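You operate a simulated robot arm through the tools that you are given. There is no shell and no other tool. Be economical: measure what you need, move in short steps, check, and stop when the job is done.

Carry out the task below with a simulated two-armed robot. There is one attempt and no reset: what you move stays moved.

## Task
Reconnect the air to lanes 7 and 8 and start the weigher up.
Fine: push their plug in before you open the air valve; switch both lanes on; pull the stop button out, then press reset.

It is judged by the outcome, as a careful person would: the job done as asked, and still so three seconds after it is handed in. It fails if anything else is knocked over, pushed out of place, dropped, spilled or broken.

## Robot
Two 7-joint arms with fingered hands on one trunk, on a base that drives. Base frame: it is fixed to the floor where the robot stands at the start and does not move with it; the origin is under the middle of the robot, x ahead of it, y to its left, z up. Lengths are in m, angles in rad, forces in N, time in s.
The left shoulder is at the start at [0.06, 0.138, 0.897], the right one opposite. With the tool pointing down near the work surface each hand reaches from about 0.4 to 0.92 m from the robot's upright axis, wherever it stands, measured 20 degrees to its own side. Places, roughly: bucket air valve lever [0.6, -1.1, 0.9]; lane eight button [0.6, -0.8, 0.9]; lane eight latch [0.7, -0.8, 1.1]; lane eight switch [0.6, -0.8, 0.9]; lane seven and eight air plug [0.5, 0.2, 0.9]; lane seven button [0.6, -0.6, 0.9]; lane seven latch [0.7, -0.7, 1.1]; lane seven switch [0.6, -0.7, 0.9]; weigher check key [0.8, -1.4, 1.1]; weigher clear key [0.9, -1.4, 1.1]; weigher down key [0.8, -1.3, 1.2]; weigher drain key [0.8, -1.3, 1.2]; weigher dump key [0.8, -1.2, 1.1]; weigher feed key [0.7, -1.2, 1.1]; weigher next key [0.8, -1.3, 1.1]; weigher reset key [0.9, -1.4, 1.2]. Payload 4 kg a hand.
The TCP of each hand is the grasp point between the finger pads, 0.036 m short of the fingertips. In the tool frame z runs along the fingers and y along their closing line. The gripper opens to 0.12 m. The gripper's body begins 0.042 m behind the TCP. The gripper is a hand of 5 fingers: y runs from the thumb to the fingers, the wrist lies at [-0.015, -0.109, -0.2] in the tool frame.
Orientation is that of the tool frame in the base frame, as a unit quaternion [x, y, z, w]. With the fingers straight down and the wrist toward the robot, the tool's x, y and z point along [0, 1, 0], [1, 0, 0] and [0, 0, -1] of the base frame.

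## Interface
- The arms move only by the tool apply_moves. It takes "left_plan", "right_plan" or both (then of equal length, played together; a hand with none holds still); each is a list of rows, each a list of 2 entries, a list of its own where there are three numbers: the shift along the base's x, y, z in units of 300 mm (1.0 is 300 mm), then the turn, a rotation vector about the base's x, y, z in units of 120 degrees (1.0 is 120 degrees). In form: [[[tx, ty, tz], [rx, ry, rz]], ...]. A call has 1 to 8 rows; each row is the pose to reach, as a shift and turn from the pose commanded when the call began. A call with a number of a shift or a turn outside -1 to 1 is refused whole. Each row takes 0.2 s and may step no farther than 0.05 m and 0.15 rad from the row before; otherwise, the whole call is refused. A pose out of reach is approached as far as the arm can. The call stops where the force on the tool passes 40 N (or 10 N more than at its start, if that is more) or the arm is blocked; 0.2 s more then pass. In this call time passes only in rows, and 0.2 s behind the last. It gives the time, the measured TCP pose, the force on the tool (base axes), the opening and the grip force at its end, in the units of the frame above (readings bear some noise), with the torque about the TCP (base axes, N m) and any sound that the robot's microphone picked up.
- Cameras (640 x 400 px; columns grow to the right, rows downward): "scene" is now at [0.0459, -0.0211, 1.5257]; the picture's right is [-0.28, -0.96, -0.00], its down [-0.70, 0.20, -0.69] and it looks along [0.66, -0.19, -0.73] (base axes); focal length 265 px, centre (320, 200). "left" rides on the left gripper at [-0.069, -0.079, -0.131] in its tool frame; the picture's right is [-0.78, -0.29, 0.55], its down [0.55, -0.73, 0.40] and it looks along [0.29, 0.61, 0.74] (tool axes); focal length 222 px, centre (320, 200). "right" rides on the right gripper at [0.069, -0.079, -0.131] in its tool frame; the picture's right is [-0.78, 0.29, -0.55], its down [-0.55, -0.73, 0.40] and it looks along [-0.29, 0.61, 0.74] (tool axes); focal length 222 px, centre (320, 200). There is no depth. A picture from a camera that has moved, and an enlarged one, comes with that camera's place and axes in the base frame and with its lens.
- camera(camera): a new picture of that camera. It takes no simulated time.
- raise_lower(by): slides the trunk up (or, below 0, down) by that many m; the arms and the scene camera ride with it, the base frame stays. It gives what a move gives, with no picture.
- steer(legs): drives the robot by 1 to 6 legs, each [ahead, left, turn to the left] in m, m and rad, along the robot's own axes; the way and the turn of a leg run together, so that a leg with both is an arc; at most 1.5 m and 3.142 rad a leg. The arms and the cameras ride along, it lands a little off, and it stops where it bumps. It gives what a move gives.
- curl_fingers(index, middle, ring, little, thumb_bend, thumb_turn, hand): sets how far each is bent, from 0 (flat) to 1 (curled in); at 0.3 the hand is open as for a grip, at 0.7 the pads meet at the TCP. One left out holds its place. A second passes; each finger stops where it meets its share of the squeeze, and holds until it gets a number again. It is the only way to open and close the hand. It gives what a move gives, with no picture; readings hold the bend of each and the force on index, middle, ring, little, thumb and palm. thumb_turn goes from beside the hand (0) to across from the fingers (1), as for a grip.
- pan_tilt(pan, tilt): turns the head with the scene camera to pan (to the left, within 1.501 rad either way) and tilt (down, from -0.506 to 1.204), counted from straight ahead of the robot. It gives what a move gives.
- inspect(camera, box): a new picture of the part [left, top, right, bottom] of that camera's present view, enlarged. It takes no simulated time.
- job_done(): hands the job in; it is judged then, once.

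Work in short steps. Places have to be worked out from the pictures, the camera data and where the tool is seen: move nearer, look again, correct. Check each grasp and each placing, and mend what went wrong. You have 120 turns and 100 pictures in all, those below and enlarged ones among them. Open the grippers and draw the arms clear of the work before you hand the job in, unless the task says otherwise; then end with one line.

The tools are called by a JSON object that holds its "fn" and its "kwargs". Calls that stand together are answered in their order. apply_moves: Moves the arms, as the interface text tells. Its arguments: {"type":"object","properties":{"left_plan":{"type":"array","items":{"type":"array"}},"right_plan":{"type":"array","items":{"type":"array"}}},"required":[]} The other tools are called the same way: raise_lower (by) slides the trunk up or down; curl_fingers (index, middle, ring, little, thumb_bend, thumb_turn, hand) moves the fingers one by one; steer (legs) drives the base; pan_tilt (pan, tilt) turns the head that bears the scene camera; camera (camera) takes a picture; inspect (camera, box) takes an enlarged picture of a part of a camera's view; job_done () hands the job in.

At the start:

```text
time_s: 0.0
left_position: [0.516, -0.0841, 1.0786]
left_tool_rot: [0.707, 0.707, 0.0, 0.001]
left_ft_force: [-0.5, 0.1, -0.6]
left_torque: [0.03, -0.02, 0.0]
left_width: 0.1198
left_grasp_force: 0.1
left_shape: jaw
left_bend: [0.3, 0.3, 0.3, 0.3, 0.3, 0.97]
left_finger forces: [0.0, 0.1, 0.0, 0.0, 0.0, 0.0]
right_position: [0.3453, -0.4211, 1.1322]
right_tool_rot: [0.707, 0.707, 0.0, -0.001]
right_ft_force: [0.1, -0.6, -1.3]
right_torque: [-0.03, 0.0, -0.03]
right_width: 0.1194
right_grasp_force: 0.1
right_shape: jaw
right_bend: [0.3, 0.3, 0.3, 0.3, 0.3, 0.97]
right_finger forces: [0.0, 0.1, 0.0, 0.0, 0.0, 0.0]
trunk travel left (down, up): [-0.475, 0.115]
robot x, y, heading: [0.0012, 0.0002, 0.0]
head pan, tilt: [-0.284, 0.813]
```

scene: 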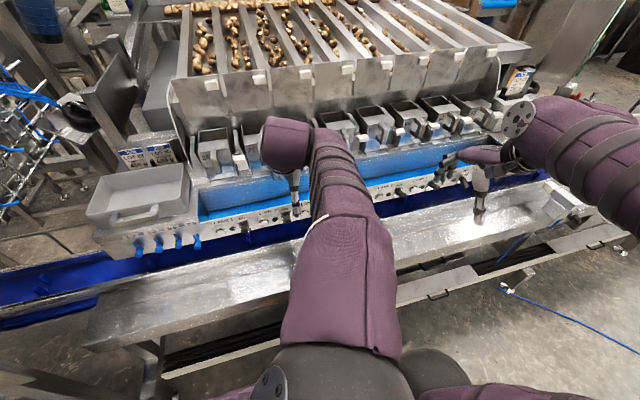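
right: 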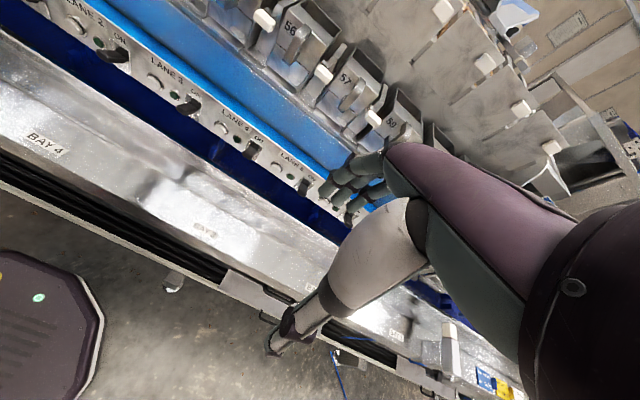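
left: 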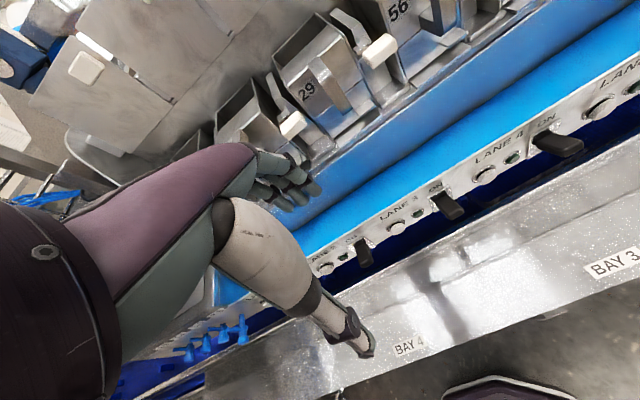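

The scene shows four blue air plugs at the left under a tray, the lane switches along the front rail, and the far right is not yet visible. I look at the plug area enlarged.

{"fn": "inspect", "kwargs": {"camera": "scene", "box": [80, 150, 280, 275]}}

{"fn": "pan_tilt", "kwargs": {"pan": -1.0, "tilt": 0.5}}

{"fn": "camera", "kwargs": {"camera": "scene"}}

```text
3.20 times, centred on (180, 212) of scene
camera zoom: at [0.0459, -0.0211, 1.5257], right [-0.28, -0.96, 0.0], down [-0.7, 0.2, -0.69], along [0.66, -0.19, -0.73], focal length 848 px, centre (768, 160)
```

zoom: 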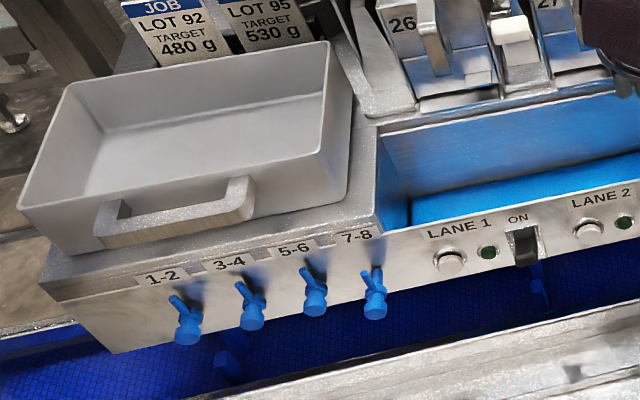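

```text
time_s: 1.1
left_position: [0.5162, -0.0842, 1.0783]
left_tool_rot: [0.707, 0.707, -0.001, 0.0]
left_ft_force: [0.2, 0.2, -0.7]
left_torque: [-0.04, -0.03, 0.03]
left_width: 0.1196
left_grasp_force: 0.0
left_shape: jaw
left_bend: [0.3, 0.3, 0.3, 0.3, 0.3, 0.97]
left_finger forces: [0.1, 0.1, 0.0, 0.0, 0.0, 0.0]
right_position: [0.3462, -0.4217, 1.1322]
right_tool_rot: [0.707, 0.707, 0.0, 0.0]
right_ft_force: [0.2, -0.2, -0.1]
right_torque: [0.02, -0.03, -0.05]
right_width: 0.1198
right_grasp_force: 0.0
right_shape: jaw
right_bend: [0.3, 0.3, 0.3, 0.3, 0.3, 0.97]
right_finger forces: [0.0, 0.0, 0.0, 0.0, 0.1, 0.1]
trunk travel left (down, up): [-0.475, 0.115]
robot x, y, heading: [0.0024, -0.0008, -0.001]
head pan, tilt: [-1.0, 0.499]
```

```text
95 pictures are left
camera scene: at [0.0184, -0.0751, 1.5527], right [-0.84, -0.54, 0.0], down [-0.26, 0.4, -0.88], along [0.47, -0.74, -0.48], focal length 265 px, centre (320, 200)
```

scene: 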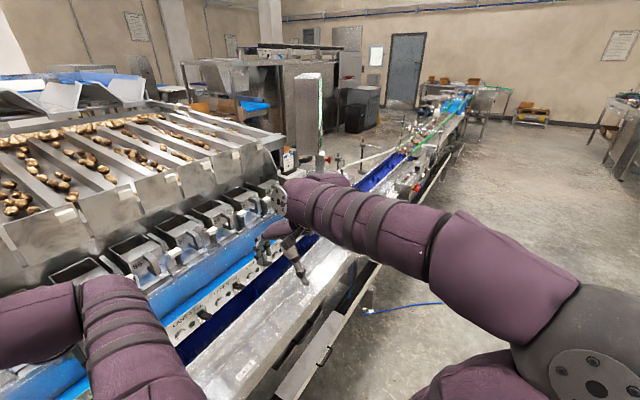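

Plug 7‑8 is the rightmost one. I turn the head towards it and zoom in to see how it differs from the others.

{"fn": "pan_tilt", "kwargs": {"pan": 0.45, "tilt": 0.85}}

{"fn": "inspect", "kwargs": {"camera": "scene", "box": [250, 150, 410, 250]}}

{"fn": "camera", "kwargs": {"camera": "scene"}}

```text
time_s: 2.6
left_position: [0.5151, -0.0831, 1.0772]
left_tool_rot: [0.707, 0.707, 0.0, 0.0]
left_ft_force: [-0.3, 1.1, -0.1]
left_torque: [0.0, -0.03, -0.02]
left_width: 0.1198
left_grasp_force: 0.1
left_shape: jaw
left_bend: [0.3, 0.3, 0.3, 0.3, 0.3, 0.97]
left_finger forces: [0.1, 0.0, 0.0, 0.0, 0.0, 0.0]
right_position: [0.3454, -0.422, 1.1322]
right_tool_rot: [0.707, 0.707, 0.0, 0.001]
right_ft_force: [0.0, -0.6, -0.1]
right_torque: [0.03, -0.02, 0.0]
right_width: 0.1197
right_grasp_force: 0.0
right_shape: jaw
right_bend: [0.3, 0.3, 0.3, 0.3, 0.3, 0.97]
right_finger forces: [0.0, 0.0, 0.1, 0.0, 0.1, 0.1]
trunk travel left (down, up): [-0.475, 0.115]
robot x, y, heading: [-0.0023, -0.0009, 0.004]
head pan, tilt: [0.45, 0.85]
```

```text
4.00 times, centred on (330, 200) of scene
camera zoom: at [0.0396, 0.0354, 1.5227], right [0.43, -0.9, 0.0], down [-0.68, -0.33, -0.66], along [0.59, 0.29, -0.75], focal length 1060 px, centre (280, 200)
```

zoom: 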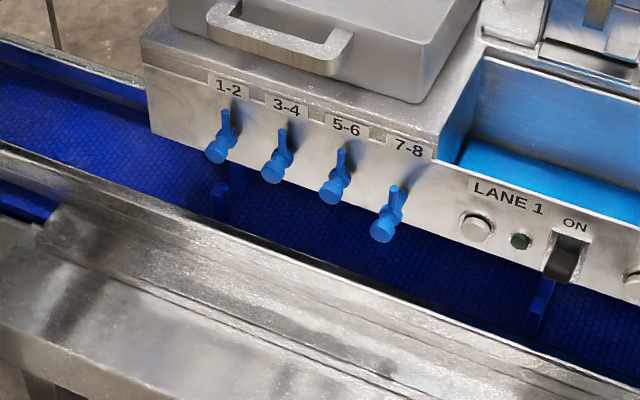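

```text
93 pictures are left
camera scene: at [0.0396, 0.0354, 1.5227], right [0.43, -0.9, 0.0], down [-0.68, -0.33, -0.66], along [0.59, 0.29, -0.75], focal length 265 px, centre (320, 200)
```

scene: 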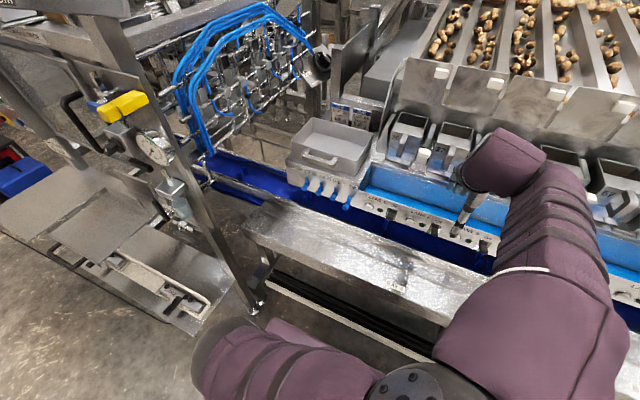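

Plug 7‑8 stands out further than the others, so it only needs pushing in (+x). I make a pointing left hand, then move it left and pitch it forward.

{"fn": "curl_fingers", "kwargs": {"hand": "left", "index": 0.1, "middle": 1, "ring": 1, "little": 1, "thumb_bend": 0.6, "thumb_turn": 0.3}}

{"fn": "apply_moves", "kwargs": {"left_plan": [[[-0.0625, 0.1166, 0], [0, -0.0625, 0]], [[-0.125, 0.233, 0], [0, -0.125, 0]], [[-0.1875, 0.35, 0], [0, -0.1875, 0]], [[-0.25, 0.4667, 0], [0, -0.25, 0]], [[-0.3125, 0.583, 0], [0, -0.3125, 0]], [[-0.375, 0.7, 0], [0, -0.375, 0]], [[-0.4375, 0.816, 0], [0, -0.4375, 0]], [[-0.5, 0.933, 0], [0, -0.5, 0]]]}}

{"fn": "camera", "kwargs": {"camera": "scene"}}

{"fn": "camera", "kwargs": {"camera": "left"}}

```text
time_s: 3.6
left_position: [0.5155, -0.0837, 1.0791]
left_tool_rot: [0.707, 0.707, 0.0, 0.0]
left_ft_force: [0.4, 0.6, -0.8]
left_torque: [0.03, 0.0, 0.01]
left_width: 0.1305
left_grasp_force: 0.0
left_shape: fingers
left_bend: [0.1, 1.0, 1.0, 1.0, 0.6, 0.3]
left_finger forces: [0.0, 0.1, 0.0, 0.1, 0.1, 0.1]
right_position: [0.3458, -0.4222, 1.1326]
right_tool_rot: [0.707, 0.707, 0.0, -0.001]
right_ft_force: [0.6, 0.4, -0.3]
right_torque: [0.0, 0.01, 0.01]
right_width: 0.1196
right_grasp_force: 0.0
right_shape: jaw
right_bend: [0.3, 0.3, 0.3, 0.3, 0.3, 0.97]
right_finger forces: [0.0, 0.0, 0.0, 0.0, 0.0, 0.0]
trunk travel left (down, up): [-0.475, 0.115]
robot x, y, heading: [-0.0008, 0.0011, -0.001]
head pan, tilt: [0.45, 0.85]
```

```text
time_s: 4.3
left_position: [0.5175, 0.0715, 1.0462]
left_tool_rot: [0.627, 0.774, 0.07, 0.049]
left_ft_force: [0.3, -0.2, 0.5]
left_torque: [-0.01, -0.01, 0.0]
left_width: 0.13
left_grasp_force: 0.0
left_shape: fingers
left_bend: [0.1, 1.0, 1.0, 1.0, 0.6, 0.3]
left_finger forces: [0.0, 0.0, 0.1, 0.0, 0.0, 0.0]
right_position: [0.346, -0.4216, 1.1338]
right_tool_rot: [0.707, 0.707, 0.0, 0.0]
right_ft_force: [-0.3, 0.4, 0.1]
right_torque: [0.05, -0.02, 0.02]
right_width: 0.1195
right_grasp_force: 0.0
right_shape: jaw
right_bend: [0.3, 0.3, 0.3, 0.3, 0.3, 0.97]
right_finger forces: [0.0, 0.1, 0.0, 0.0, 0.0, 0.0]
trunk travel left (down, up): [-0.475, 0.115]
robot x, y, heading: [-0.0011, 0.0014, 0.001]
head pan, tilt: [0.45, 0.85]
stopped in row 3 (left hand): the arm was blocked; the commanded pose is now the measured one
```

```text
92 pictures are left
camera scene: at [0.0391, 0.0353, 1.5228], right [0.44, -0.9, 0.0], down [-0.68, -0.33, -0.66], along [0.59, 0.29, -0.75], focal length 265 px, centre (320, 200)
```

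scene: 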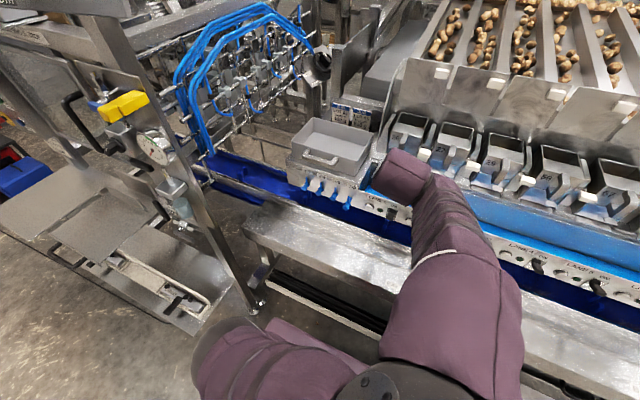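

```text
91 pictures are left
camera left: at [0.4342, -0.0189, 1.1597], right [-0.03, -0.8, -0.6], down [-0.76, 0.41, -0.51], along [0.65, 0.44, -0.62], focal length 222 px, centre (320, 200)
```

left: 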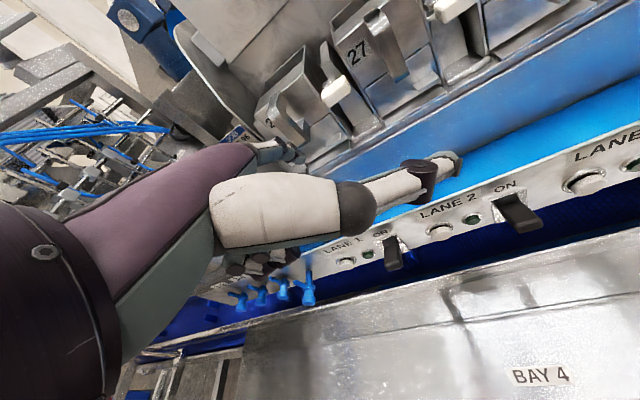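

The arm ran into a joint limit, so pitching forward here is poor. I return to fingers-down and plan to push the plug with the back of the hanging index finger instead, with the thumb kept back as for a grip.

{"fn": "curl_fingers", "kwargs": {"hand": "left", "index": 0.3, "thumb_bend": 0.3, "thumb_turn": 0.97}}

{"fn": "apply_moves", "kwargs": {"left_plan": [[[-0.05, 0.1, 0], [-0.003, 0.016, -0.02]], [[-0.1, 0.2, 0], [-0.006, 0.032, -0.04]], [[-0.15, 0.3, 0], [-0.009, 0.048, -0.06]], [[-0.2, 0.4, 0], [-0.012, 0.064, -0.08]], [[-0.225, 0.5, 0], [-0.014, 0.08, -0.1]]]}}

{"fn": "camera", "kwargs": {"camera": "scene"}}

{"fn": "camera", "kwargs": {"camera": "left"}}

```text
time_s: 5.3
left_position: [0.518, 0.0728, 1.0458]
left_tool_rot: [0.628, 0.774, 0.07, 0.05]
left_ft_force: [0.6, 0.5, -0.1]
left_torque: [-0.03, 0.02, -0.03]
left_width: 0.1195
left_grasp_force: 0.0
left_shape: fingers
left_bend: [0.3, 1.0, 1.0, 1.0, 0.3, 0.94]
left_finger forces: [0.0, 0.1, 0.1, 0.1, 0.1, 0.1]
right_position: [0.3455, -0.4223, 1.1322]
right_tool_rot: [0.707, 0.707, 0.0, 0.001]
right_ft_force: [0.3, 0.3, -0.7]
right_torque: [0.01, -0.04, 0.0]
right_width: 0.1199
right_grasp_force: 0.1
right_shape: jaw
right_bend: [0.3, 0.3, 0.3, 0.3, 0.3, 0.97]
right_finger forces: [0.0, 0.0, 0.1, 0.1, 0.1, 0.0]
trunk travel left (down, up): [-0.475, 0.115]
robot x, y, heading: [-0.002, -0.0, -0.007]
head pan, tilt: [0.45, 0.85]
```

```text
time_s: 6.5
left_position: [0.4505, 0.222, 1.045]
left_tool_rot: [0.709, 0.705, 0.0, 0.0]
left_ft_force: [0.7, 1.0, -0.4]
left_torque: [-0.02, 0.03, -0.01]
left_width: 0.1197
left_grasp_force: 0.1
left_shape: fingers
left_bend: [0.3, 1.0, 1.0, 1.0, 0.3, 0.94]
left_finger forces: [0.0, 0.0, 0.0, 0.0, 0.0, 0.1]
right_position: [0.3466, -0.4212, 1.1333]
right_tool_rot: [0.707, 0.707, 0.001, 0.001]
right_ft_force: [-0.7, 0.2, 0.2]
right_torque: [0.01, 0.01, 0.0]
right_width: 0.1199
right_grasp_force: 0.0
right_shape: jaw
right_bend: [0.3, 0.3, 0.3, 0.3, 0.3, 0.97]
right_finger forces: [0.1, 0.0, 0.0, 0.0, 0.0, 0.1]
trunk travel left (down, up): [-0.475, 0.115]
robot x, y, heading: [0.001, -0.0019, -0.002]
head pan, tilt: [0.45, 0.85]
```

```text
90 pictures are left
camera scene: at [0.04, 0.0365, 1.5227], right [0.44, -0.9, 0.0], down [-0.68, -0.33, -0.66], along [0.59, 0.29, -0.75], focal length 265 px, centre (320, 200)
```

scene: 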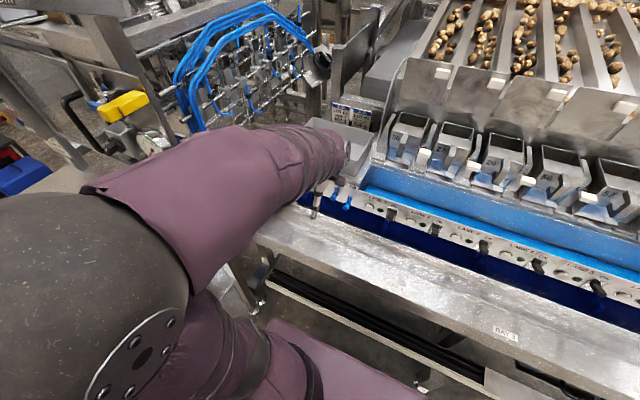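

```text
89 pictures are left
camera left: at [0.3707, 0.1527, 1.1748], right [-0.29, -0.78, -0.55], down [-0.73, 0.55, -0.4], along [0.62, 0.28, -0.74], focal length 222 px, centre (320, 200)
```

left: 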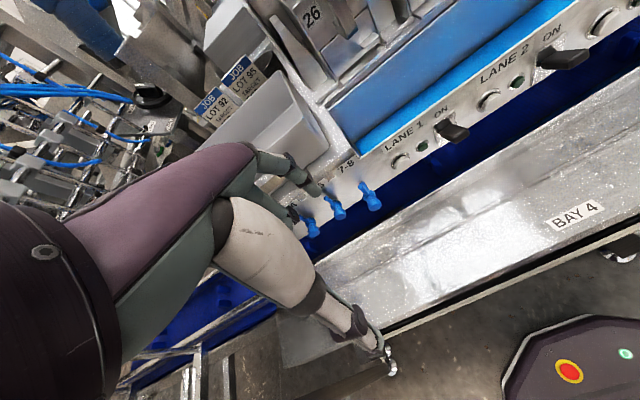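

Plug head triangulates to about (0.537, 0.19, 0.90). I zoom in on the left view to locate the index fingertip.

{"fn": "inspect", "kwargs": {"camera": "left", "box": [240, 130, 400, 230]}}

```text
4.00 times, centred on (320, 180) of left
camera zoom: at [0.3707, 0.1527, 1.1748], right [-0.29, -0.78, -0.55], down [-0.73, 0.55, -0.4], along [0.62, 0.28, -0.74], focal length 888 px, centre (320, 280)
```

zoom: 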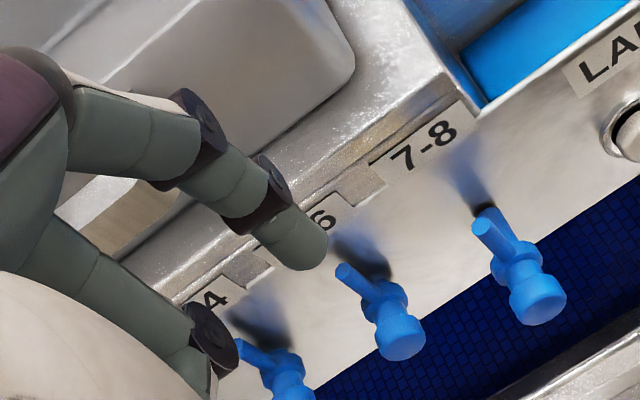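

Index tip is at about (0.51, 0.212, 1.01), i.e. −0.01 in y from the TCP. I shift right 2.6 cm, back 2 cm, and lower 12 cm so the finger hangs just in front of the plug head.

{"fn": "apply_moves", "kwargs": {"left_plan": [[[-0.07, -0.087, 0], [0, 0, 0]], [[-0.07, -0.087, -0.1], [0, 0, 0]], [[-0.07, -0.087, -0.2], [0, 0, 0]], [[-0.07, -0.087, -0.3], [0, 0, 0]], [[-0.07, -0.087, -0.4], [0, 0, 0]]]}}

{"fn": "inspect", "kwargs": {"camera": "left", "box": [240, 110, 400, 210]}}

{"fn": "inspect", "kwargs": {"camera": "scene", "box": [270, 130, 430, 230]}}

```text
time_s: 7.7
left_position: [0.4298, 0.1963, 0.9249]
left_tool_rot: [0.708, 0.706, 0.001, 0.001]
left_ft_force: [0.1, -0.3, 0.3]
left_torque: [0.0, -0.01, 0.03]
left_width: 0.1196
left_grasp_force: 0.0
left_shape: fingers
left_bend: [0.3, 1.0, 1.0, 1.0, 0.3, 0.94]
left_finger forces: [0.0, 0.0, 0.0, 0.0, 0.1, 0.0]
right_position: [0.3459, -0.4208, 1.1327]
right_tool_rot: [0.707, 0.707, 0.001, 0.0]
right_ft_force: [0.1, 0.3, 0.8]
right_torque: [-0.02, -0.01, -0.02]
right_width: 0.1196
right_grasp_force: 0.0
right_shape: jaw
right_bend: [0.3, 0.3, 0.3, 0.3, 0.3, 0.97]
right_finger forces: [0.0, 0.0, 0.0, 0.0, 0.0, 0.0]
trunk travel left (down, up): [-0.475, 0.115]
robot x, y, heading: [0.0009, 0.0011, 0.0]
head pan, tilt: [0.45, 0.85]
```

```text
4.00 times, centred on (320, 160) of left
camera zoom: at [0.3499, 0.126, 1.055], right [-0.29, -0.78, -0.55], down [-0.73, 0.55, -0.4], along [0.62, 0.28, -0.73], focal length 888 px, centre (320, 360)
```

zoom: 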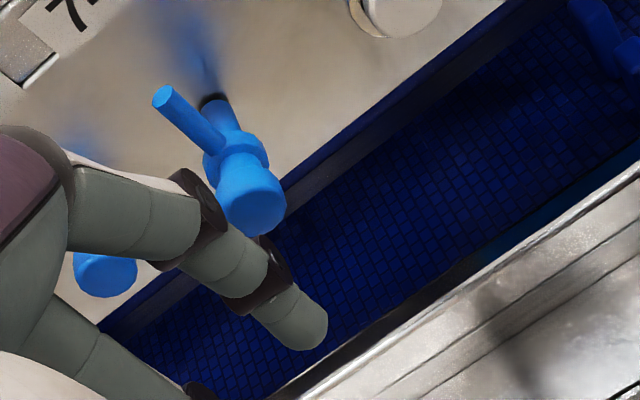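

```text
4.00 times, centred on (350, 180) of scene
camera zoom: at [0.0401, 0.0359, 1.5227], right [0.44, -0.9, 0.0], down [-0.68, -0.33, -0.66], along [0.59, 0.29, -0.75], focal length 1060 px, centre (200, 280)
```

zoom: 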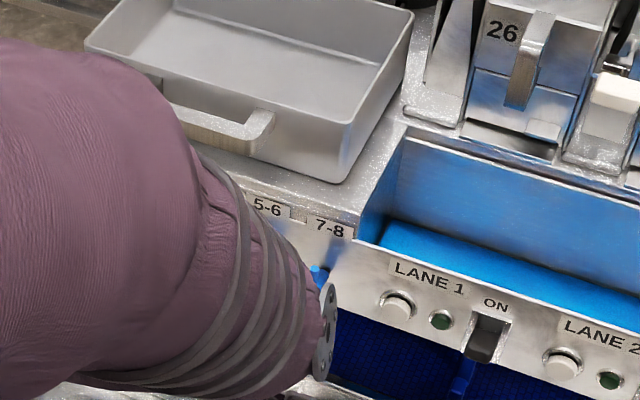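

The finger is aligned in y (≈0.186) with the plug head at z≈0.907 and sits ~1.5 cm in front. I push +x in small steps.

{"fn": "apply_moves", "kwargs": {"left_plan": [[[0.03, 0, 0], [0, 0, 0]], [[0.055, 0, 0], [0, 0, 0]], [[0.075, 0, 0], [0, 0, 0]], [[0.09, 0, 0], [0, 0, 0]]]}}

{"fn": "inspect", "kwargs": {"camera": "left", "box": [240, 110, 400, 210]}}

```text
time_s: 8.7
left_position: [0.4562, 0.1958, 0.9245]
left_tool_rot: [0.708, 0.707, 0.0, 0.0]
left_ft_force: [-0.3, -0.8, 0.4]
left_torque: [0.0, 0.02, -0.01]
left_width: 0.1193
left_grasp_force: 0.6
left_shape: fingers
left_bend: [0.3, 1.0, 1.0, 1.0, 0.3, 0.94]
left_finger forces: [0.2, 0.0, 0.1, 0.0, 0.1, 0.1]
right_position: [0.3459, -0.4229, 1.1326]
right_tool_rot: [0.707, 0.707, 0.0, 0.0]
right_ft_force: [0.2, -0.2, 0.3]
right_torque: [0.0, 0.0, 0.03]
right_width: 0.1197
right_grasp_force: 0.1
right_shape: jaw
right_bend: [0.3, 0.3, 0.3, 0.3, 0.3, 0.97]
right_finger forces: [0.1, 0.1, 0.0, 0.0, 0.1, 0.0]
trunk travel left (down, up): [-0.475, 0.115]
robot x, y, heading: [-0.0026, 0.0024, -0.003]
head pan, tilt: [0.45, 0.85]
```

```text
4.00 times, centred on (320, 160) of left
camera zoom: at [0.3766, 0.1258, 1.0554], right [-0.29, -0.78, -0.55], down [-0.73, 0.55, -0.4], along [0.62, 0.28, -0.74], focal length 888 px, centre (320, 360)
```

zoom: 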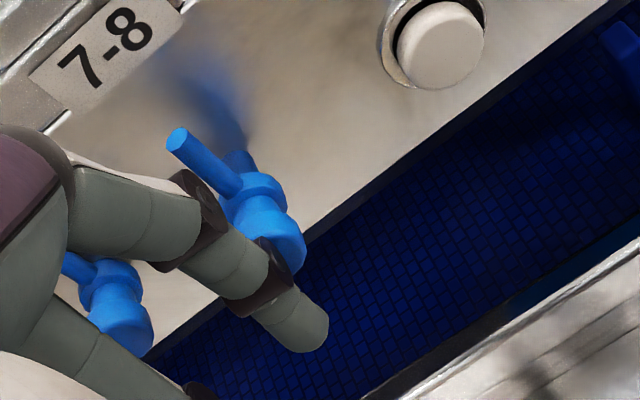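

Nearly in contact. I continue pushing in fine steps.

{"fn": "apply_moves", "kwargs": {"left_plan": [[[0.015, 0, 0], [0, 0, 0]], [[0.03, 0, 0], [0, 0, 0]], [[0.045, 0, 0], [0, 0, 0]], [[0.06, 0, 0], [0, 0, 0]], [[0.075, 0, 0], [0, 0, 0]], [[0.09, 0, 0], [0, 0, 0]]]}}

{"fn": "inspect", "kwargs": {"camera": "left", "box": [240, 110, 400, 210]}}

```text
time_s: 10.1
left_position: [0.4821, 0.1967, 0.9262]
left_tool_rot: [0.708, 0.707, 0.001, 0.0]
left_ft_force: [-13.6, -0.1, 1.8]
left_torque: [-0.04, -0.07, -0.14]
left_width: 0.101
left_grasp_force: 6.2
left_shape: fingers
left_bend: [0.42, 1.0, 1.0, 1.0, 0.3, 0.94]
left_finger forces: [13.5, 0.0, 0.1, 0.0, 0.0, 0.0]
right_position: [0.3443, -0.4221, 1.1332]
right_tool_rot: [0.707, 0.707, 0.0, 0.0]
right_ft_force: [-0.5, -0.7, 0.6]
right_torque: [0.0, 0.0, 0.01]
right_width: 0.1199
right_grasp_force: 0.0
right_shape: jaw
right_bend: [0.3, 0.3, 0.3, 0.3, 0.3, 0.97]
right_finger forces: [0.0, 0.0, 0.0, 0.0, 0.0, 0.0]
trunk travel left (down, up): [-0.475, 0.115]
robot x, y, heading: [-0.0012, -0.0003, 0.002]
head pan, tilt: [0.45, 0.85]
```

```text
4.00 times, centred on (320, 160) of left
camera zoom: at [0.4024, 0.126, 1.0557], right [-0.29, -0.78, -0.55], down [-0.73, 0.55, -0.4], along [0.62, 0.29, -0.73], focal length 888 px, centre (320, 360)
```

zoom: 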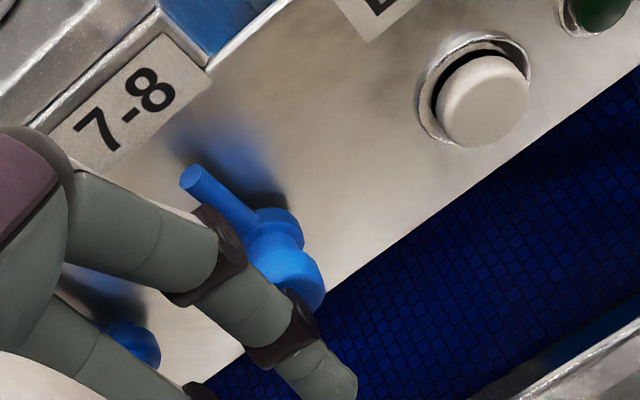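

The index yields at ~13 N. I back off and check how far the plug went in before using a stiffer fist.

{"fn": "apply_moves", "kwargs": {"left_plan": [[[-0.08, 0, 0], [0, 0, 0]], [[-0.16, 0, 0], [0, 0, 0]]]}}

{"fn": "curl_fingers", "kwargs": {"hand": "left", "index": 1}}

{"fn": "inspect", "kwargs": {"camera": "left", "box": [200, 75, 400, 200]}}

```text
time_s: 10.7
left_position: [0.4357, 0.1971, 0.9249]
left_tool_rot: [0.708, 0.706, 0.001, 0.002]
left_ft_force: [-0.1, -0.2, 0.6]
left_torque: [-0.01, 0.01, -0.01]
left_width: 0.1189
left_grasp_force: 0.0
left_shape: fingers
left_bend: [0.3, 1.0, 1.0, 1.0, 0.3, 0.94]
left_finger forces: [0.0, 0.0, 0.1, 0.1, 0.1, 0.0]
right_position: [0.3453, -0.4217, 1.1324]
right_tool_rot: [0.707, 0.707, 0.0, -0.001]
right_ft_force: [1.1, -0.3, 0.3]
right_torque: [0.01, 0.01, 0.0]
right_width: 0.1196
right_grasp_force: 0.1
right_shape: jaw
right_bend: [0.3, 0.3, 0.3, 0.3, 0.3, 0.97]
right_finger forces: [0.0, 0.0, 0.0, 0.0, 0.0, 0.0]
trunk travel left (down, up): [-0.475, 0.115]
robot x, y, heading: [0.0011, 0.0018, 0.0]
head pan, tilt: [0.45, 0.85]
```

```text
time_s: 11.7
left_position: [0.4351, 0.1972, 0.9254]
left_tool_rot: [0.708, 0.706, 0.001, 0.001]
left_ft_force: [0.3, 0.0, 0.0]
left_torque: [-0.01, -0.03, -0.02]
left_width: 0.0775
left_grasp_force: 0.0
left_shape: fingers
left_bend: [1.0, 1.0, 1.0, 1.0, 0.3, 0.94]
left_finger forces: [0.1, 0.0, 0.0, 0.0, 0.1, 0.1]
right_position: [0.3452, -0.422, 1.1322]
right_tool_rot: [0.707, 0.707, 0.0, 0.001]
right_ft_force: [0.5, -0.2, -0.3]
right_torque: [-0.01, -0.01, -0.01]
right_width: 0.1198
right_grasp_force: 0.0
right_shape: jaw
right_bend: [0.3, 0.3, 0.3, 0.3, 0.3, 0.97]
right_finger forces: [0.0, 0.1, 0.1, 0.0, 0.1, 0.1]
trunk travel left (down, up): [-0.475, 0.115]
robot x, y, heading: [-0.0025, 0.0043, -0.002]
head pan, tilt: [0.45, 0.85]
```

```text
3.20 times, centred on (300, 138) of left
camera zoom: at [0.3551, 0.1265, 1.0553], right [-0.29, -0.78, -0.55], down [-0.73, 0.55, -0.4], along [0.62, 0.29, -0.73], focal length 711 px, centre (384, 400)
```

zoom: 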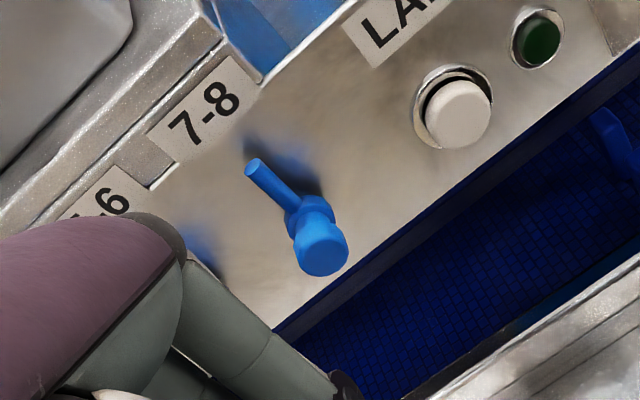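

The plug clearly moved in (~2 cm). I raise the hand and shift right to compare it with its neighbours.

{"fn": "apply_moves", "kwargs": {"left_plan": [[[-0.05, 0, 0.14], [0, 0, 0]], [[-0.05, -0.12, 0.23], [0, 0, 0]], [[-0.05, -0.26, 0.3], [0, 0, 0]], [[-0.05, -0.4, 0.33], [0, 0, 0]]]}}

{"fn": "inspect", "kwargs": {"camera": "left", "box": [200, 75, 400, 200]}}

{"fn": "inspect", "kwargs": {"camera": "scene", "box": [270, 130, 430, 230]}}

```text
time_s: 12.7
left_position: [0.4212, 0.0803, 1.0204]
left_tool_rot: [0.7, 0.712, -0.041, 0.014]
left_ft_force: [0.5, -0.8, -0.9]
left_torque: [0.05, 0.05, 0.01]
left_width: 0.0772
left_grasp_force: 0.0
left_shape: fingers
left_bend: [1.0, 1.0, 1.0, 1.0, 0.3, 0.94]
left_finger forces: [0.0, 0.1, 0.1, 0.1, 0.0, 0.1]
right_position: [0.3459, -0.4194, 1.132]
right_tool_rot: [0.707, 0.707, 0.0, 0.0]
right_ft_force: [-0.5, -0.1, 0.0]
right_torque: [0.03, -0.02, 0.01]
right_width: 0.1197
right_grasp_force: 0.0
right_shape: jaw
right_bend: [0.3, 0.3, 0.3, 0.3, 0.3, 0.97]
right_finger forces: [0.0, 0.1, 0.0, 0.1, 0.0, 0.0]
trunk travel left (down, up): [-0.475, 0.115]
robot x, y, heading: [-0.0032, -0.0024, -0.002]
head pan, tilt: [0.45, 0.85]
```

```text
3.20 times, centred on (300, 138) of left
camera zoom: at [0.3477, 0.0192, 1.1574], right [-0.3, -0.83, -0.47], down [-0.76, 0.51, -0.41], along [0.58, 0.24, -0.78], focal length 711 px, centre (384, 400)
```

zoom: 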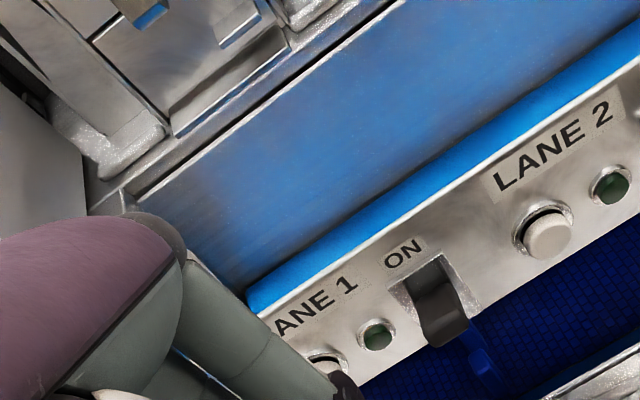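

```text
4.00 times, centred on (350, 180) of scene
camera zoom: at [0.04, 0.0359, 1.5227], right [0.44, -0.9, 0.0], down [-0.68, -0.33, -0.66], along [0.59, 0.29, -0.75], focal length 1060 px, centre (200, 280)
```

zoom: 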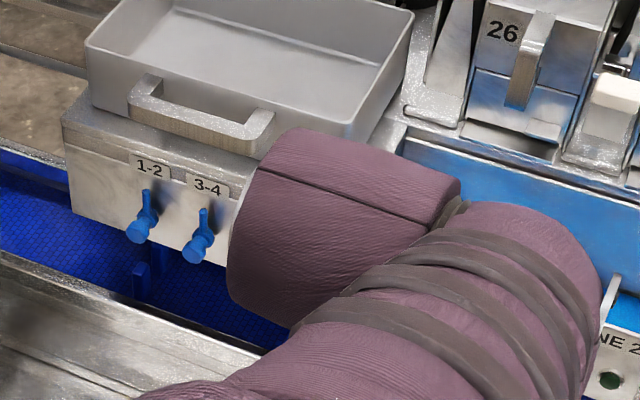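

The hand still blocks the view; I move it further right and up.

{"fn": "apply_moves", "kwargs": {"left_plan": [[[0.05, -0.13, 0.08], [0, 0, 0]], [[0.1, -0.26, 0.16], [0, 0, 0]], [[0.15, -0.39, 0.22], [0, 0, 0]], [[0.2, -0.52, 0.25], [0, 0, 0]]]}}

{"fn": "inspect", "kwargs": {"camera": "scene", "box": [280, 160, 400, 235]}}

```text
time_s: 13.2
left_position: [0.443, 0.0183, 1.0637]
left_tool_rot: [0.705, 0.705, -0.074, 0.031]
left_ft_force: [-0.7, -0.1, 0.4]
left_torque: [-0.03, -0.01, 0.0]
left_width: 0.0773
left_grasp_force: 0.0
left_shape: fingers
left_bend: [1.0, 1.0, 1.0, 1.0, 0.3, 0.94]
left_finger forces: [0.0, 0.1, 0.0, 0.0, 0.0, 0.0]
right_position: [0.3462, -0.4225, 1.1323]
right_tool_rot: [0.707, 0.707, 0.0, -0.001]
right_ft_force: [-0.7, -0.2, 0.5]
right_torque: [-0.02, 0.0, -0.02]
right_width: 0.1196
right_grasp_force: 0.0
right_shape: jaw
right_bend: [0.3, 0.3, 0.3, 0.3, 0.3, 0.97]
right_finger forces: [0.0, 0.1, 0.0, 0.1, 0.0, 0.1]
trunk travel left (down, up): [-0.475, 0.115]
robot x, y, heading: [-0.0006, 0.0013, -0.002]
head pan, tilt: [0.45, 0.85]
stopped in row 2 (left hand): the arm was blocked; the commanded pose is now the measured one
```

```text
5.33 times, centred on (340, 198) of scene
camera zoom: at [0.0393, 0.0359, 1.5227], right [0.44, -0.9, 0.0], down [-0.68, -0.33, -0.66], along [0.59, 0.29, -0.75], focal length 1413 px, centre (213, 213)
```

zoom: 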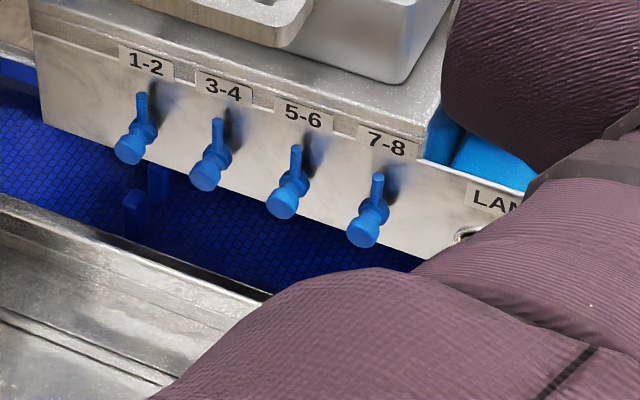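

The four plugs are now in line: 7‑8 is seated. Next I look to the right: valve, lanes 7/8 and the weigher, and the floor there.

{"fn": "pan_tilt", "kwargs": {"pan": -1.2, "tilt": 0.8}}

{"fn": "camera", "kwargs": {"camera": "scene"}}

{"fn": "camera", "kwargs": {"camera": "right"}}

```text
time_s: 14.9
left_position: [0.4448, 0.0202, 1.0618]
left_tool_rot: [0.706, 0.704, -0.072, 0.032]
left_ft_force: [-0.1, 0.2, 0.5]
left_torque: [0.02, 0.01, -0.03]
left_width: 0.0774
left_grasp_force: 0.0
left_shape: fingers
left_bend: [1.0, 1.0, 1.0, 1.0, 0.3, 0.94]
left_finger forces: [0.0, 0.1, 0.0, 0.0, 0.1, 0.1]
right_position: [0.3462, -0.421, 1.1314]
right_tool_rot: [0.707, 0.707, 0.001, 0.001]
right_ft_force: [0.8, -0.3, -0.6]
right_torque: [-0.04, 0.01, 0.01]
right_width: 0.1193
right_grasp_force: 0.1
right_shape: jaw
right_bend: [0.3, 0.3, 0.3, 0.3, 0.3, 0.97]
right_finger forces: [0.0, 0.1, 0.0, 0.1, 0.0, 0.0]
trunk travel left (down, up): [-0.475, 0.115]
robot x, y, heading: [-0.0002, 0.0015, -0.003]
head pan, tilt: [-1.201, 0.799]
```

```text
79 pictures are left
camera scene: at [-0.0016, -0.0736, 1.5267], right [-0.93, -0.36, 0.0], down [-0.26, 0.67, -0.7], along [0.25, -0.65, -0.72], focal length 265 px, centre (320, 200)
```

scene: 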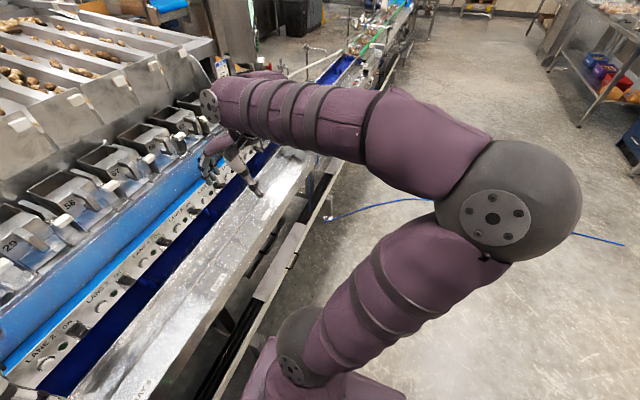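

```text
78 pictures are left
camera right: at [0.2662, -0.3524, 1.2643], right [0.29, -0.78, 0.55], down [-0.73, -0.55, -0.4], along [0.61, -0.29, -0.74], focal length 222 px, centre (320, 200)
```

right: 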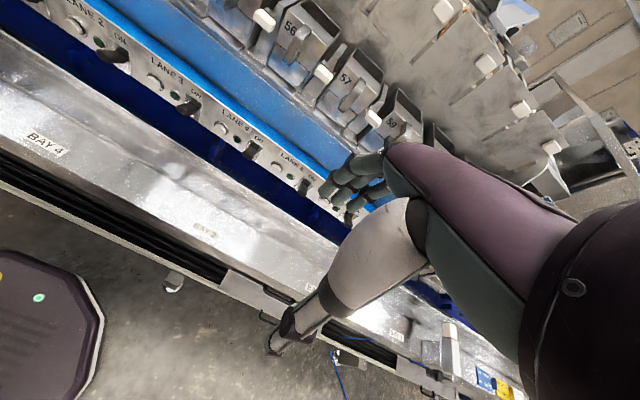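

The hose on the floor lies at y < −1.3. I drive right 0.4 m first and look again.

{"fn": "steer", "kwargs": {"legs": [[0, -0.4, 0]]}}

{"fn": "pan_tilt", "kwargs": {"pan": -0.75, "tilt": 0.6}}

{"fn": "camera", "kwargs": {"camera": "scene"}}

{"fn": "camera", "kwargs": {"camera": "right"}}

```text
time_s: 17.4
left_position: [0.4444, -0.3815, 1.0637]
left_tool_rot: [0.704, 0.705, -0.073, 0.031]
left_ft_force: [-0.3, 0.1, 0.5]
left_torque: [0.0, 0.03, -0.03]
left_width: 0.0773
left_grasp_force: 0.1
left_shape: fingers
left_bend: [1.0, 1.0, 1.0, 1.0, 0.3, 0.94]
left_finger forces: [0.1, 0.1, 0.0, 0.1, 0.1, 0.0]
right_position: [0.3471, -0.8222, 1.1334]
right_tool_rot: [0.705, 0.709, 0.0, 0.0]
right_ft_force: [-0.6, -0.5, 0.0]
right_torque: [0.04, -0.02, -0.03]
right_width: 0.1196
right_grasp_force: 0.0
right_shape: jaw
right_bend: [0.3, 0.3, 0.3, 0.3, 0.3, 0.97]
right_finger forces: [0.0, 0.1, 0.0, 0.0, 0.0, 0.0]
trunk travel left (down, up): [-0.475, 0.115]
robot x, y, heading: [0.0024, -0.4021, 0.005]
head pan, tilt: [-1.201, 0.799]
```

```text
time_s: 18.3
left_position: [0.4457, -0.3796, 1.0635]
left_tool_rot: [0.705, 0.705, -0.073, 0.032]
left_ft_force: [0.2, -0.3, -0.8]
left_torque: [-0.03, 0.01, -0.01]
left_width: 0.0773
left_grasp_force: 0.0
left_shape: fingers
left_bend: [1.0, 1.0, 1.0, 1.0, 0.3, 0.94]
left_finger forces: [0.0, 0.0, 0.0, 0.1, 0.0, 0.0]
right_position: [0.3473, -0.8206, 1.1325]
right_tool_rot: [0.706, 0.709, 0.0, 0.001]
right_ft_force: [1.0, -0.9, 0.1]
right_torque: [0.0, -0.01, -0.01]
right_width: 0.1199
right_grasp_force: 0.1
right_shape: jaw
right_bend: [0.3, 0.3, 0.3, 0.3, 0.3, 0.97]
right_finger forces: [0.0, 0.0, 0.1, 0.0, 0.1, 0.1]
trunk travel left (down, up): [-0.475, 0.115]
robot x, y, heading: [-0.0006, -0.4032, 0.002]
head pan, tilt: [-0.75, 0.6]
```

```text
77 pictures are left
camera scene: at [0.0344, -0.4588, 1.5436], right [-0.68, -0.73, 0.0], down [-0.41, 0.38, -0.82], along [0.6, -0.56, -0.57], focal length 265 px, centre (320, 200)
```

scene: 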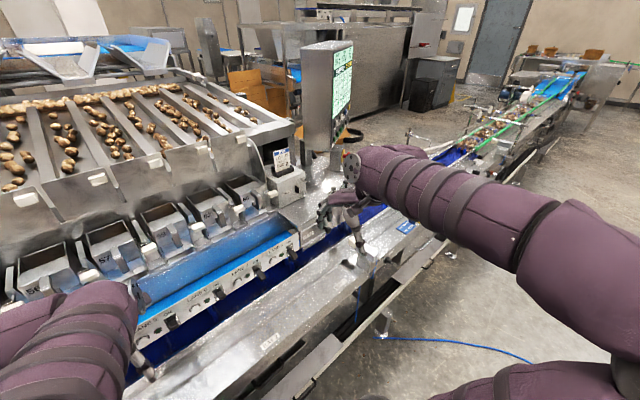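

```text
76 pictures are left
camera right: at [0.2676, -0.7519, 1.2643], right [0.29, -0.78, 0.55], down [-0.73, -0.55, -0.4], along [0.61, -0.28, -0.74], focal length 222 px, centre (320, 200)
```

right: 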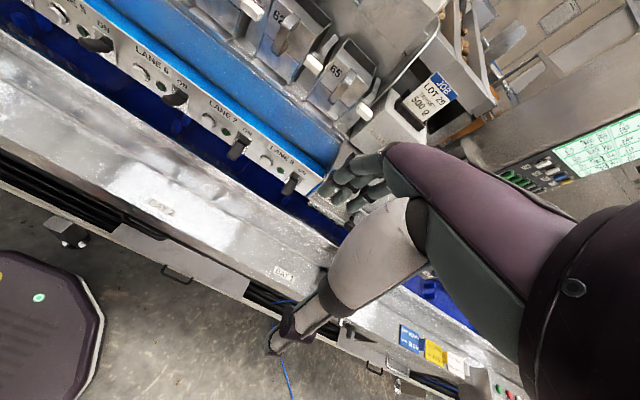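

The weigher screen is visible. I zoom on the weigher and the area near the valve.

{"fn": "inspect", "kwargs": {"camera": "scene", "box": [250, 30, 410, 130]}}

{"fn": "inspect", "kwargs": {"camera": "right", "box": [400, 60, 640, 210]}}

{"fn": "inspect", "kwargs": {"camera": "right", "box": [160, 80, 360, 205]}}

{"fn": "inspect", "kwargs": {"camera": "right", "box": [380, 310, 524, 400]}}

```text
4.00 times, centred on (330, 80) of scene
camera zoom: at [0.0344, -0.4588, 1.5436], right [-0.68, -0.73, 0.0], down [-0.41, 0.38, -0.82], along [0.6, -0.56, -0.57], focal length 1060 px, centre (280, 680)
```

zoom: 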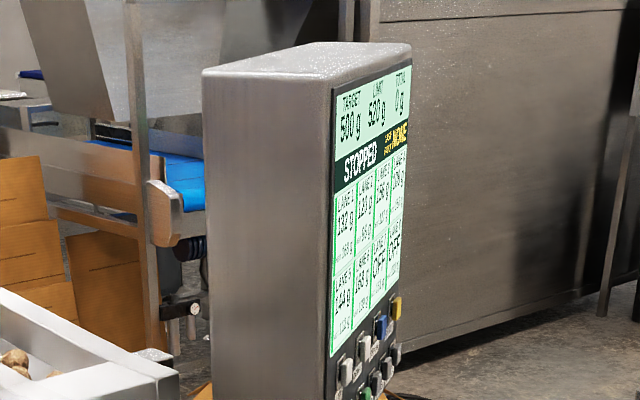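

```text
2.67 times, centred on (520, 135) of right
camera zoom: at [0.2676, -0.7519, 1.2643], right [0.29, -0.78, 0.55], down [-0.73, -0.55, -0.4], along [0.61, -0.28, -0.74], focal length 592 px, centre (-213, 373)
```

zoom: 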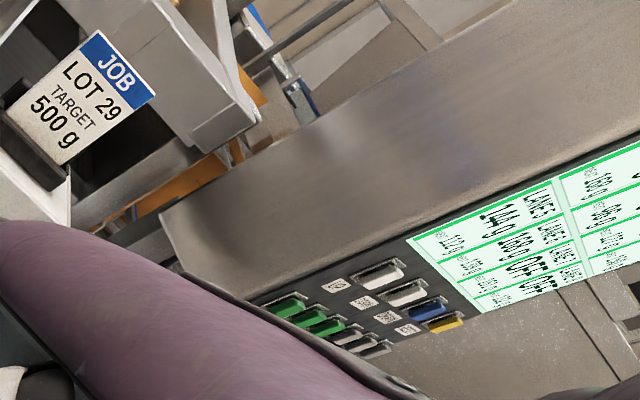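

```text
3.20 times, centred on (260, 142) of right
camera zoom: at [0.2676, -0.7519, 1.2643], right [0.29, -0.78, 0.55], down [-0.73, -0.55, -0.4], along [0.61, -0.28, -0.74], focal length 711 px, centre (512, 384)
```

zoom: 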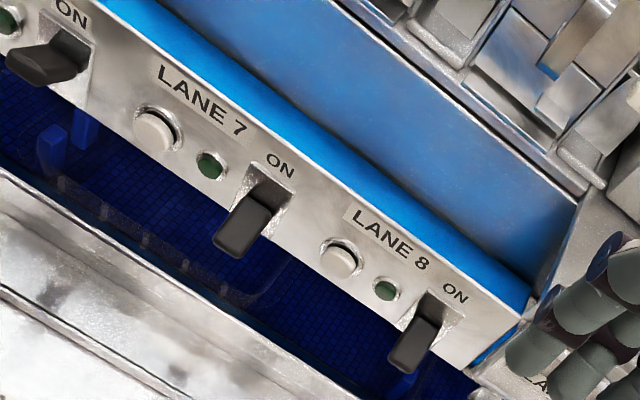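

```text
4.44 times, centred on (452, 355) of right
camera zoom: at [0.2676, -0.7519, 1.2643], right [0.29, -0.78, 0.55], down [-0.73, -0.55, -0.4], along [0.61, -0.28, -0.74], focal length 987 px, centre (-267, -489)
```

zoom: 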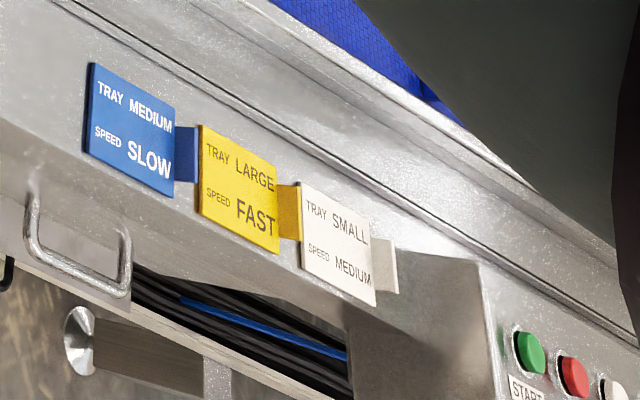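

Lanes 7/8 levers hang down (OFF). The weigher shows STOPPED and its key face looks toward (−x,−y). I drive 0.45 m further right to find the valve and stop button.

{"fn": "steer", "kwargs": {"legs": [[0, -0.45, 0]]}}

{"fn": "pan_tilt", "kwargs": {"pan": -0.5, "tilt": 0.6}}

{"fn": "camera", "kwargs": {"camera": "scene"}}

{"fn": "camera", "kwargs": {"camera": "right"}}

{"fn": "camera", "kwargs": {"camera": "left"}}

```text
time_s: 21.0
left_position: [0.4466, -0.8306, 1.0637]
left_tool_rot: [0.704, 0.705, -0.074, 0.032]
left_ft_force: [-0.7, -0.1, 0.5]
left_torque: [-0.01, 0.01, 0.0]
left_width: 0.077
left_grasp_force: 0.0
left_shape: fingers
left_bend: [1.0, 1.0, 1.0, 1.0, 0.3, 0.94]
left_finger forces: [0.0, 0.1, 0.0, 0.0, 0.0, 0.0]
right_position: [0.3488, -1.2711, 1.1317]
right_tool_rot: [0.705, 0.709, 0.0, 0.001]
right_ft_force: [-0.9, -0.5, -0.1]
right_torque: [0.03, -0.01, -0.02]
right_width: 0.1197
right_grasp_force: 0.2
right_shape: jaw
right_bend: [0.3, 0.3, 0.3, 0.3, 0.3, 0.97]
right_finger forces: [0.1, 0.1, 0.1, 0.1, 0.0, 0.1]
trunk travel left (down, up): [-0.475, 0.115]
robot x, y, heading: [0.0025, -0.8492, 0.005]
head pan, tilt: [-0.75, 0.6]
```

```text
time_s: 21.8
left_position: [0.4466, -0.8284, 1.0635]
left_tool_rot: [0.703, 0.706, -0.073, 0.031]
left_ft_force: [-0.1, 0.2, -0.3]
left_torque: [-0.02, 0.0, 0.02]
left_width: 0.0774
left_grasp_force: 0.0
left_shape: fingers
left_bend: [1.0, 1.0, 1.0, 1.0, 0.3, 0.94]
left_finger forces: [0.0, 0.0, 0.1, 0.0, 0.1, 0.1]
right_position: [0.3486, -1.27, 1.1321]
right_tool_rot: [0.706, 0.709, 0.001, 0.0]
right_ft_force: [0.0, 0.5, -0.1]
right_torque: [0.0, 0.01, -0.01]
right_width: 0.1193
right_grasp_force: 0.1
right_shape: jaw
right_bend: [0.3, 0.3, 0.3, 0.3, 0.3, 0.97]
right_finger forces: [0.0, 0.1, 0.1, 0.1, 0.0, 0.1]
trunk travel left (down, up): [-0.475, 0.115]
robot x, y, heading: [0.0031, -0.8512, -0.001]
head pan, tilt: [-0.499, 0.6]
```

```text
71 pictures are left
camera scene: at [0.0489, -0.8904, 1.5436], right [-0.48, -0.88, 0.0], down [-0.5, 0.27, -0.83], along [0.73, -0.39, -0.56], focal length 265 px, centre (320, 200)
```

scene: 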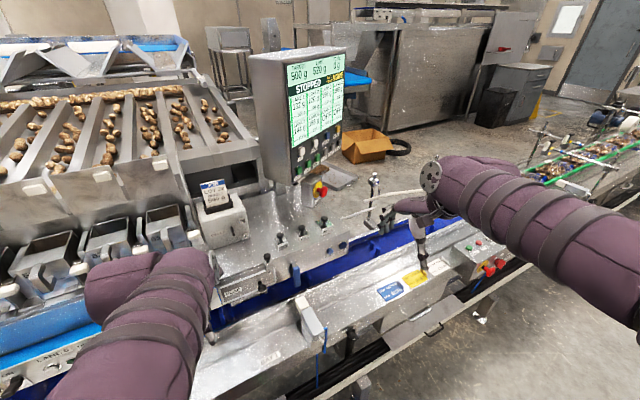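

```text
70 pictures are left
camera right: at [0.2695, -1.2012, 1.2643], right [0.29, -0.78, 0.55], down [-0.73, -0.55, -0.4], along [0.61, -0.28, -0.74], focal length 222 px, centre (320, 200)
```

right: 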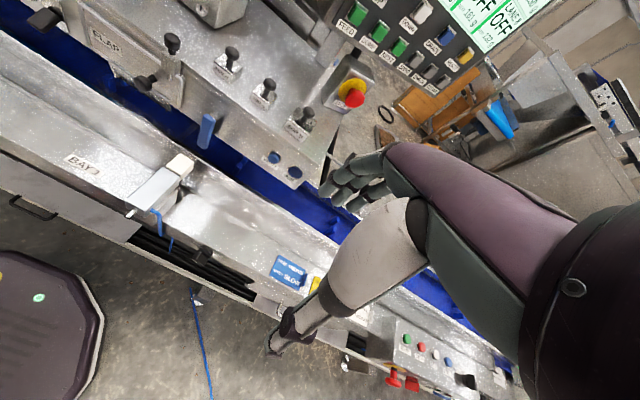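

```text
69 pictures are left
camera left: at [0.375, -0.8795, 1.2062], right [-0.32, -0.86, -0.41], down [-0.76, 0.49, -0.43], along [0.57, 0.17, -0.81], focal length 222 px, centre (320, 200)
```

left: 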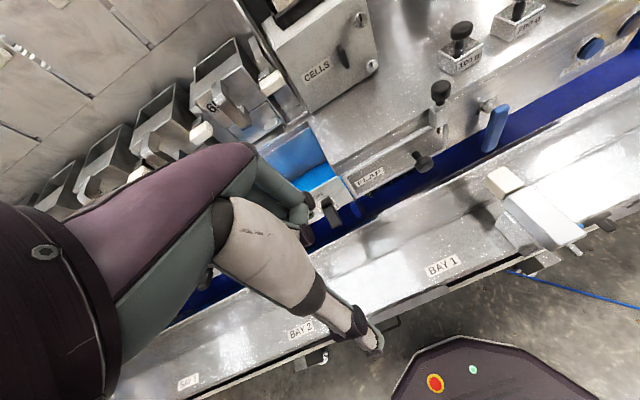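

I see the blue valve lever hanging from the front face, and the red mushroom stop on a yellow plate below the keys. Zooming on both.

{"fn": "inspect", "kwargs": {"camera": "right", "box": [300, 0, 500, 125]}}

{"fn": "inspect", "kwargs": {"camera": "left", "box": [400, 60, 560, 160]}}

{"fn": "inspect", "kwargs": {"camera": "scene", "box": [200, 150, 400, 275]}}

```text
3.20 times, centred on (400, 62) of right
camera zoom: at [0.2695, -1.2012, 1.2643], right [0.29, -0.78, 0.55], down [-0.73, -0.55, -0.4], along [0.61, -0.28, -0.74], focal length 711 px, centre (64, 640)
```

zoom: 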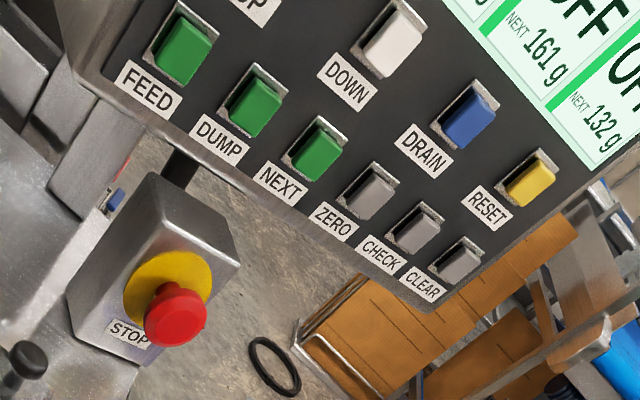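

```text
4.00 times, centred on (480, 110) of left
camera zoom: at [0.375, -0.8795, 1.2062], right [-0.32, -0.86, -0.41], down [-0.76, 0.49, -0.43], along [0.57, 0.17, -0.81], focal length 888 px, centre (-320, 560)
```

zoom: 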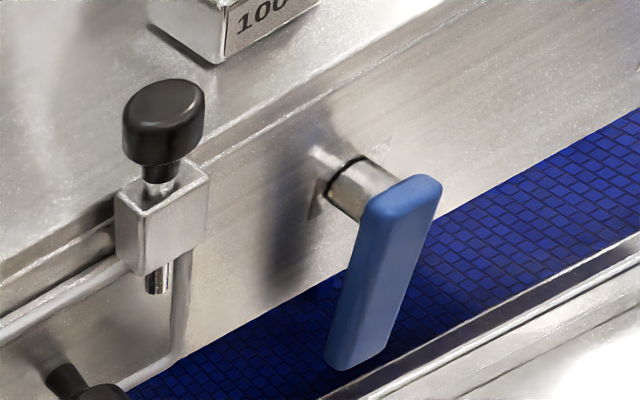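

```text
3.20 times, centred on (300, 212) of scene
camera zoom: at [0.0489, -0.8904, 1.5436], right [-0.48, -0.88, 0.0], down [-0.5, 0.27, -0.83], along [0.73, -0.39, -0.56], focal length 848 px, centre (384, 160)
```

zoom: 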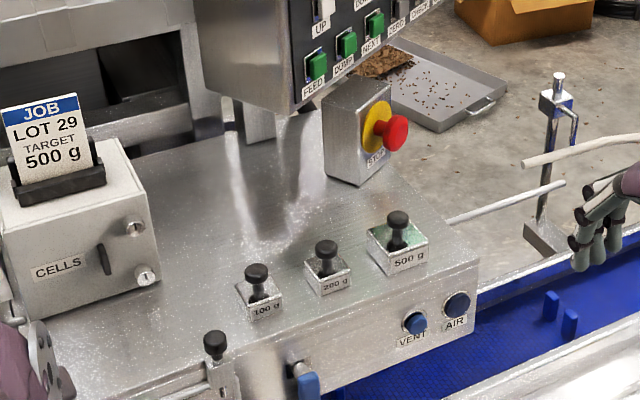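

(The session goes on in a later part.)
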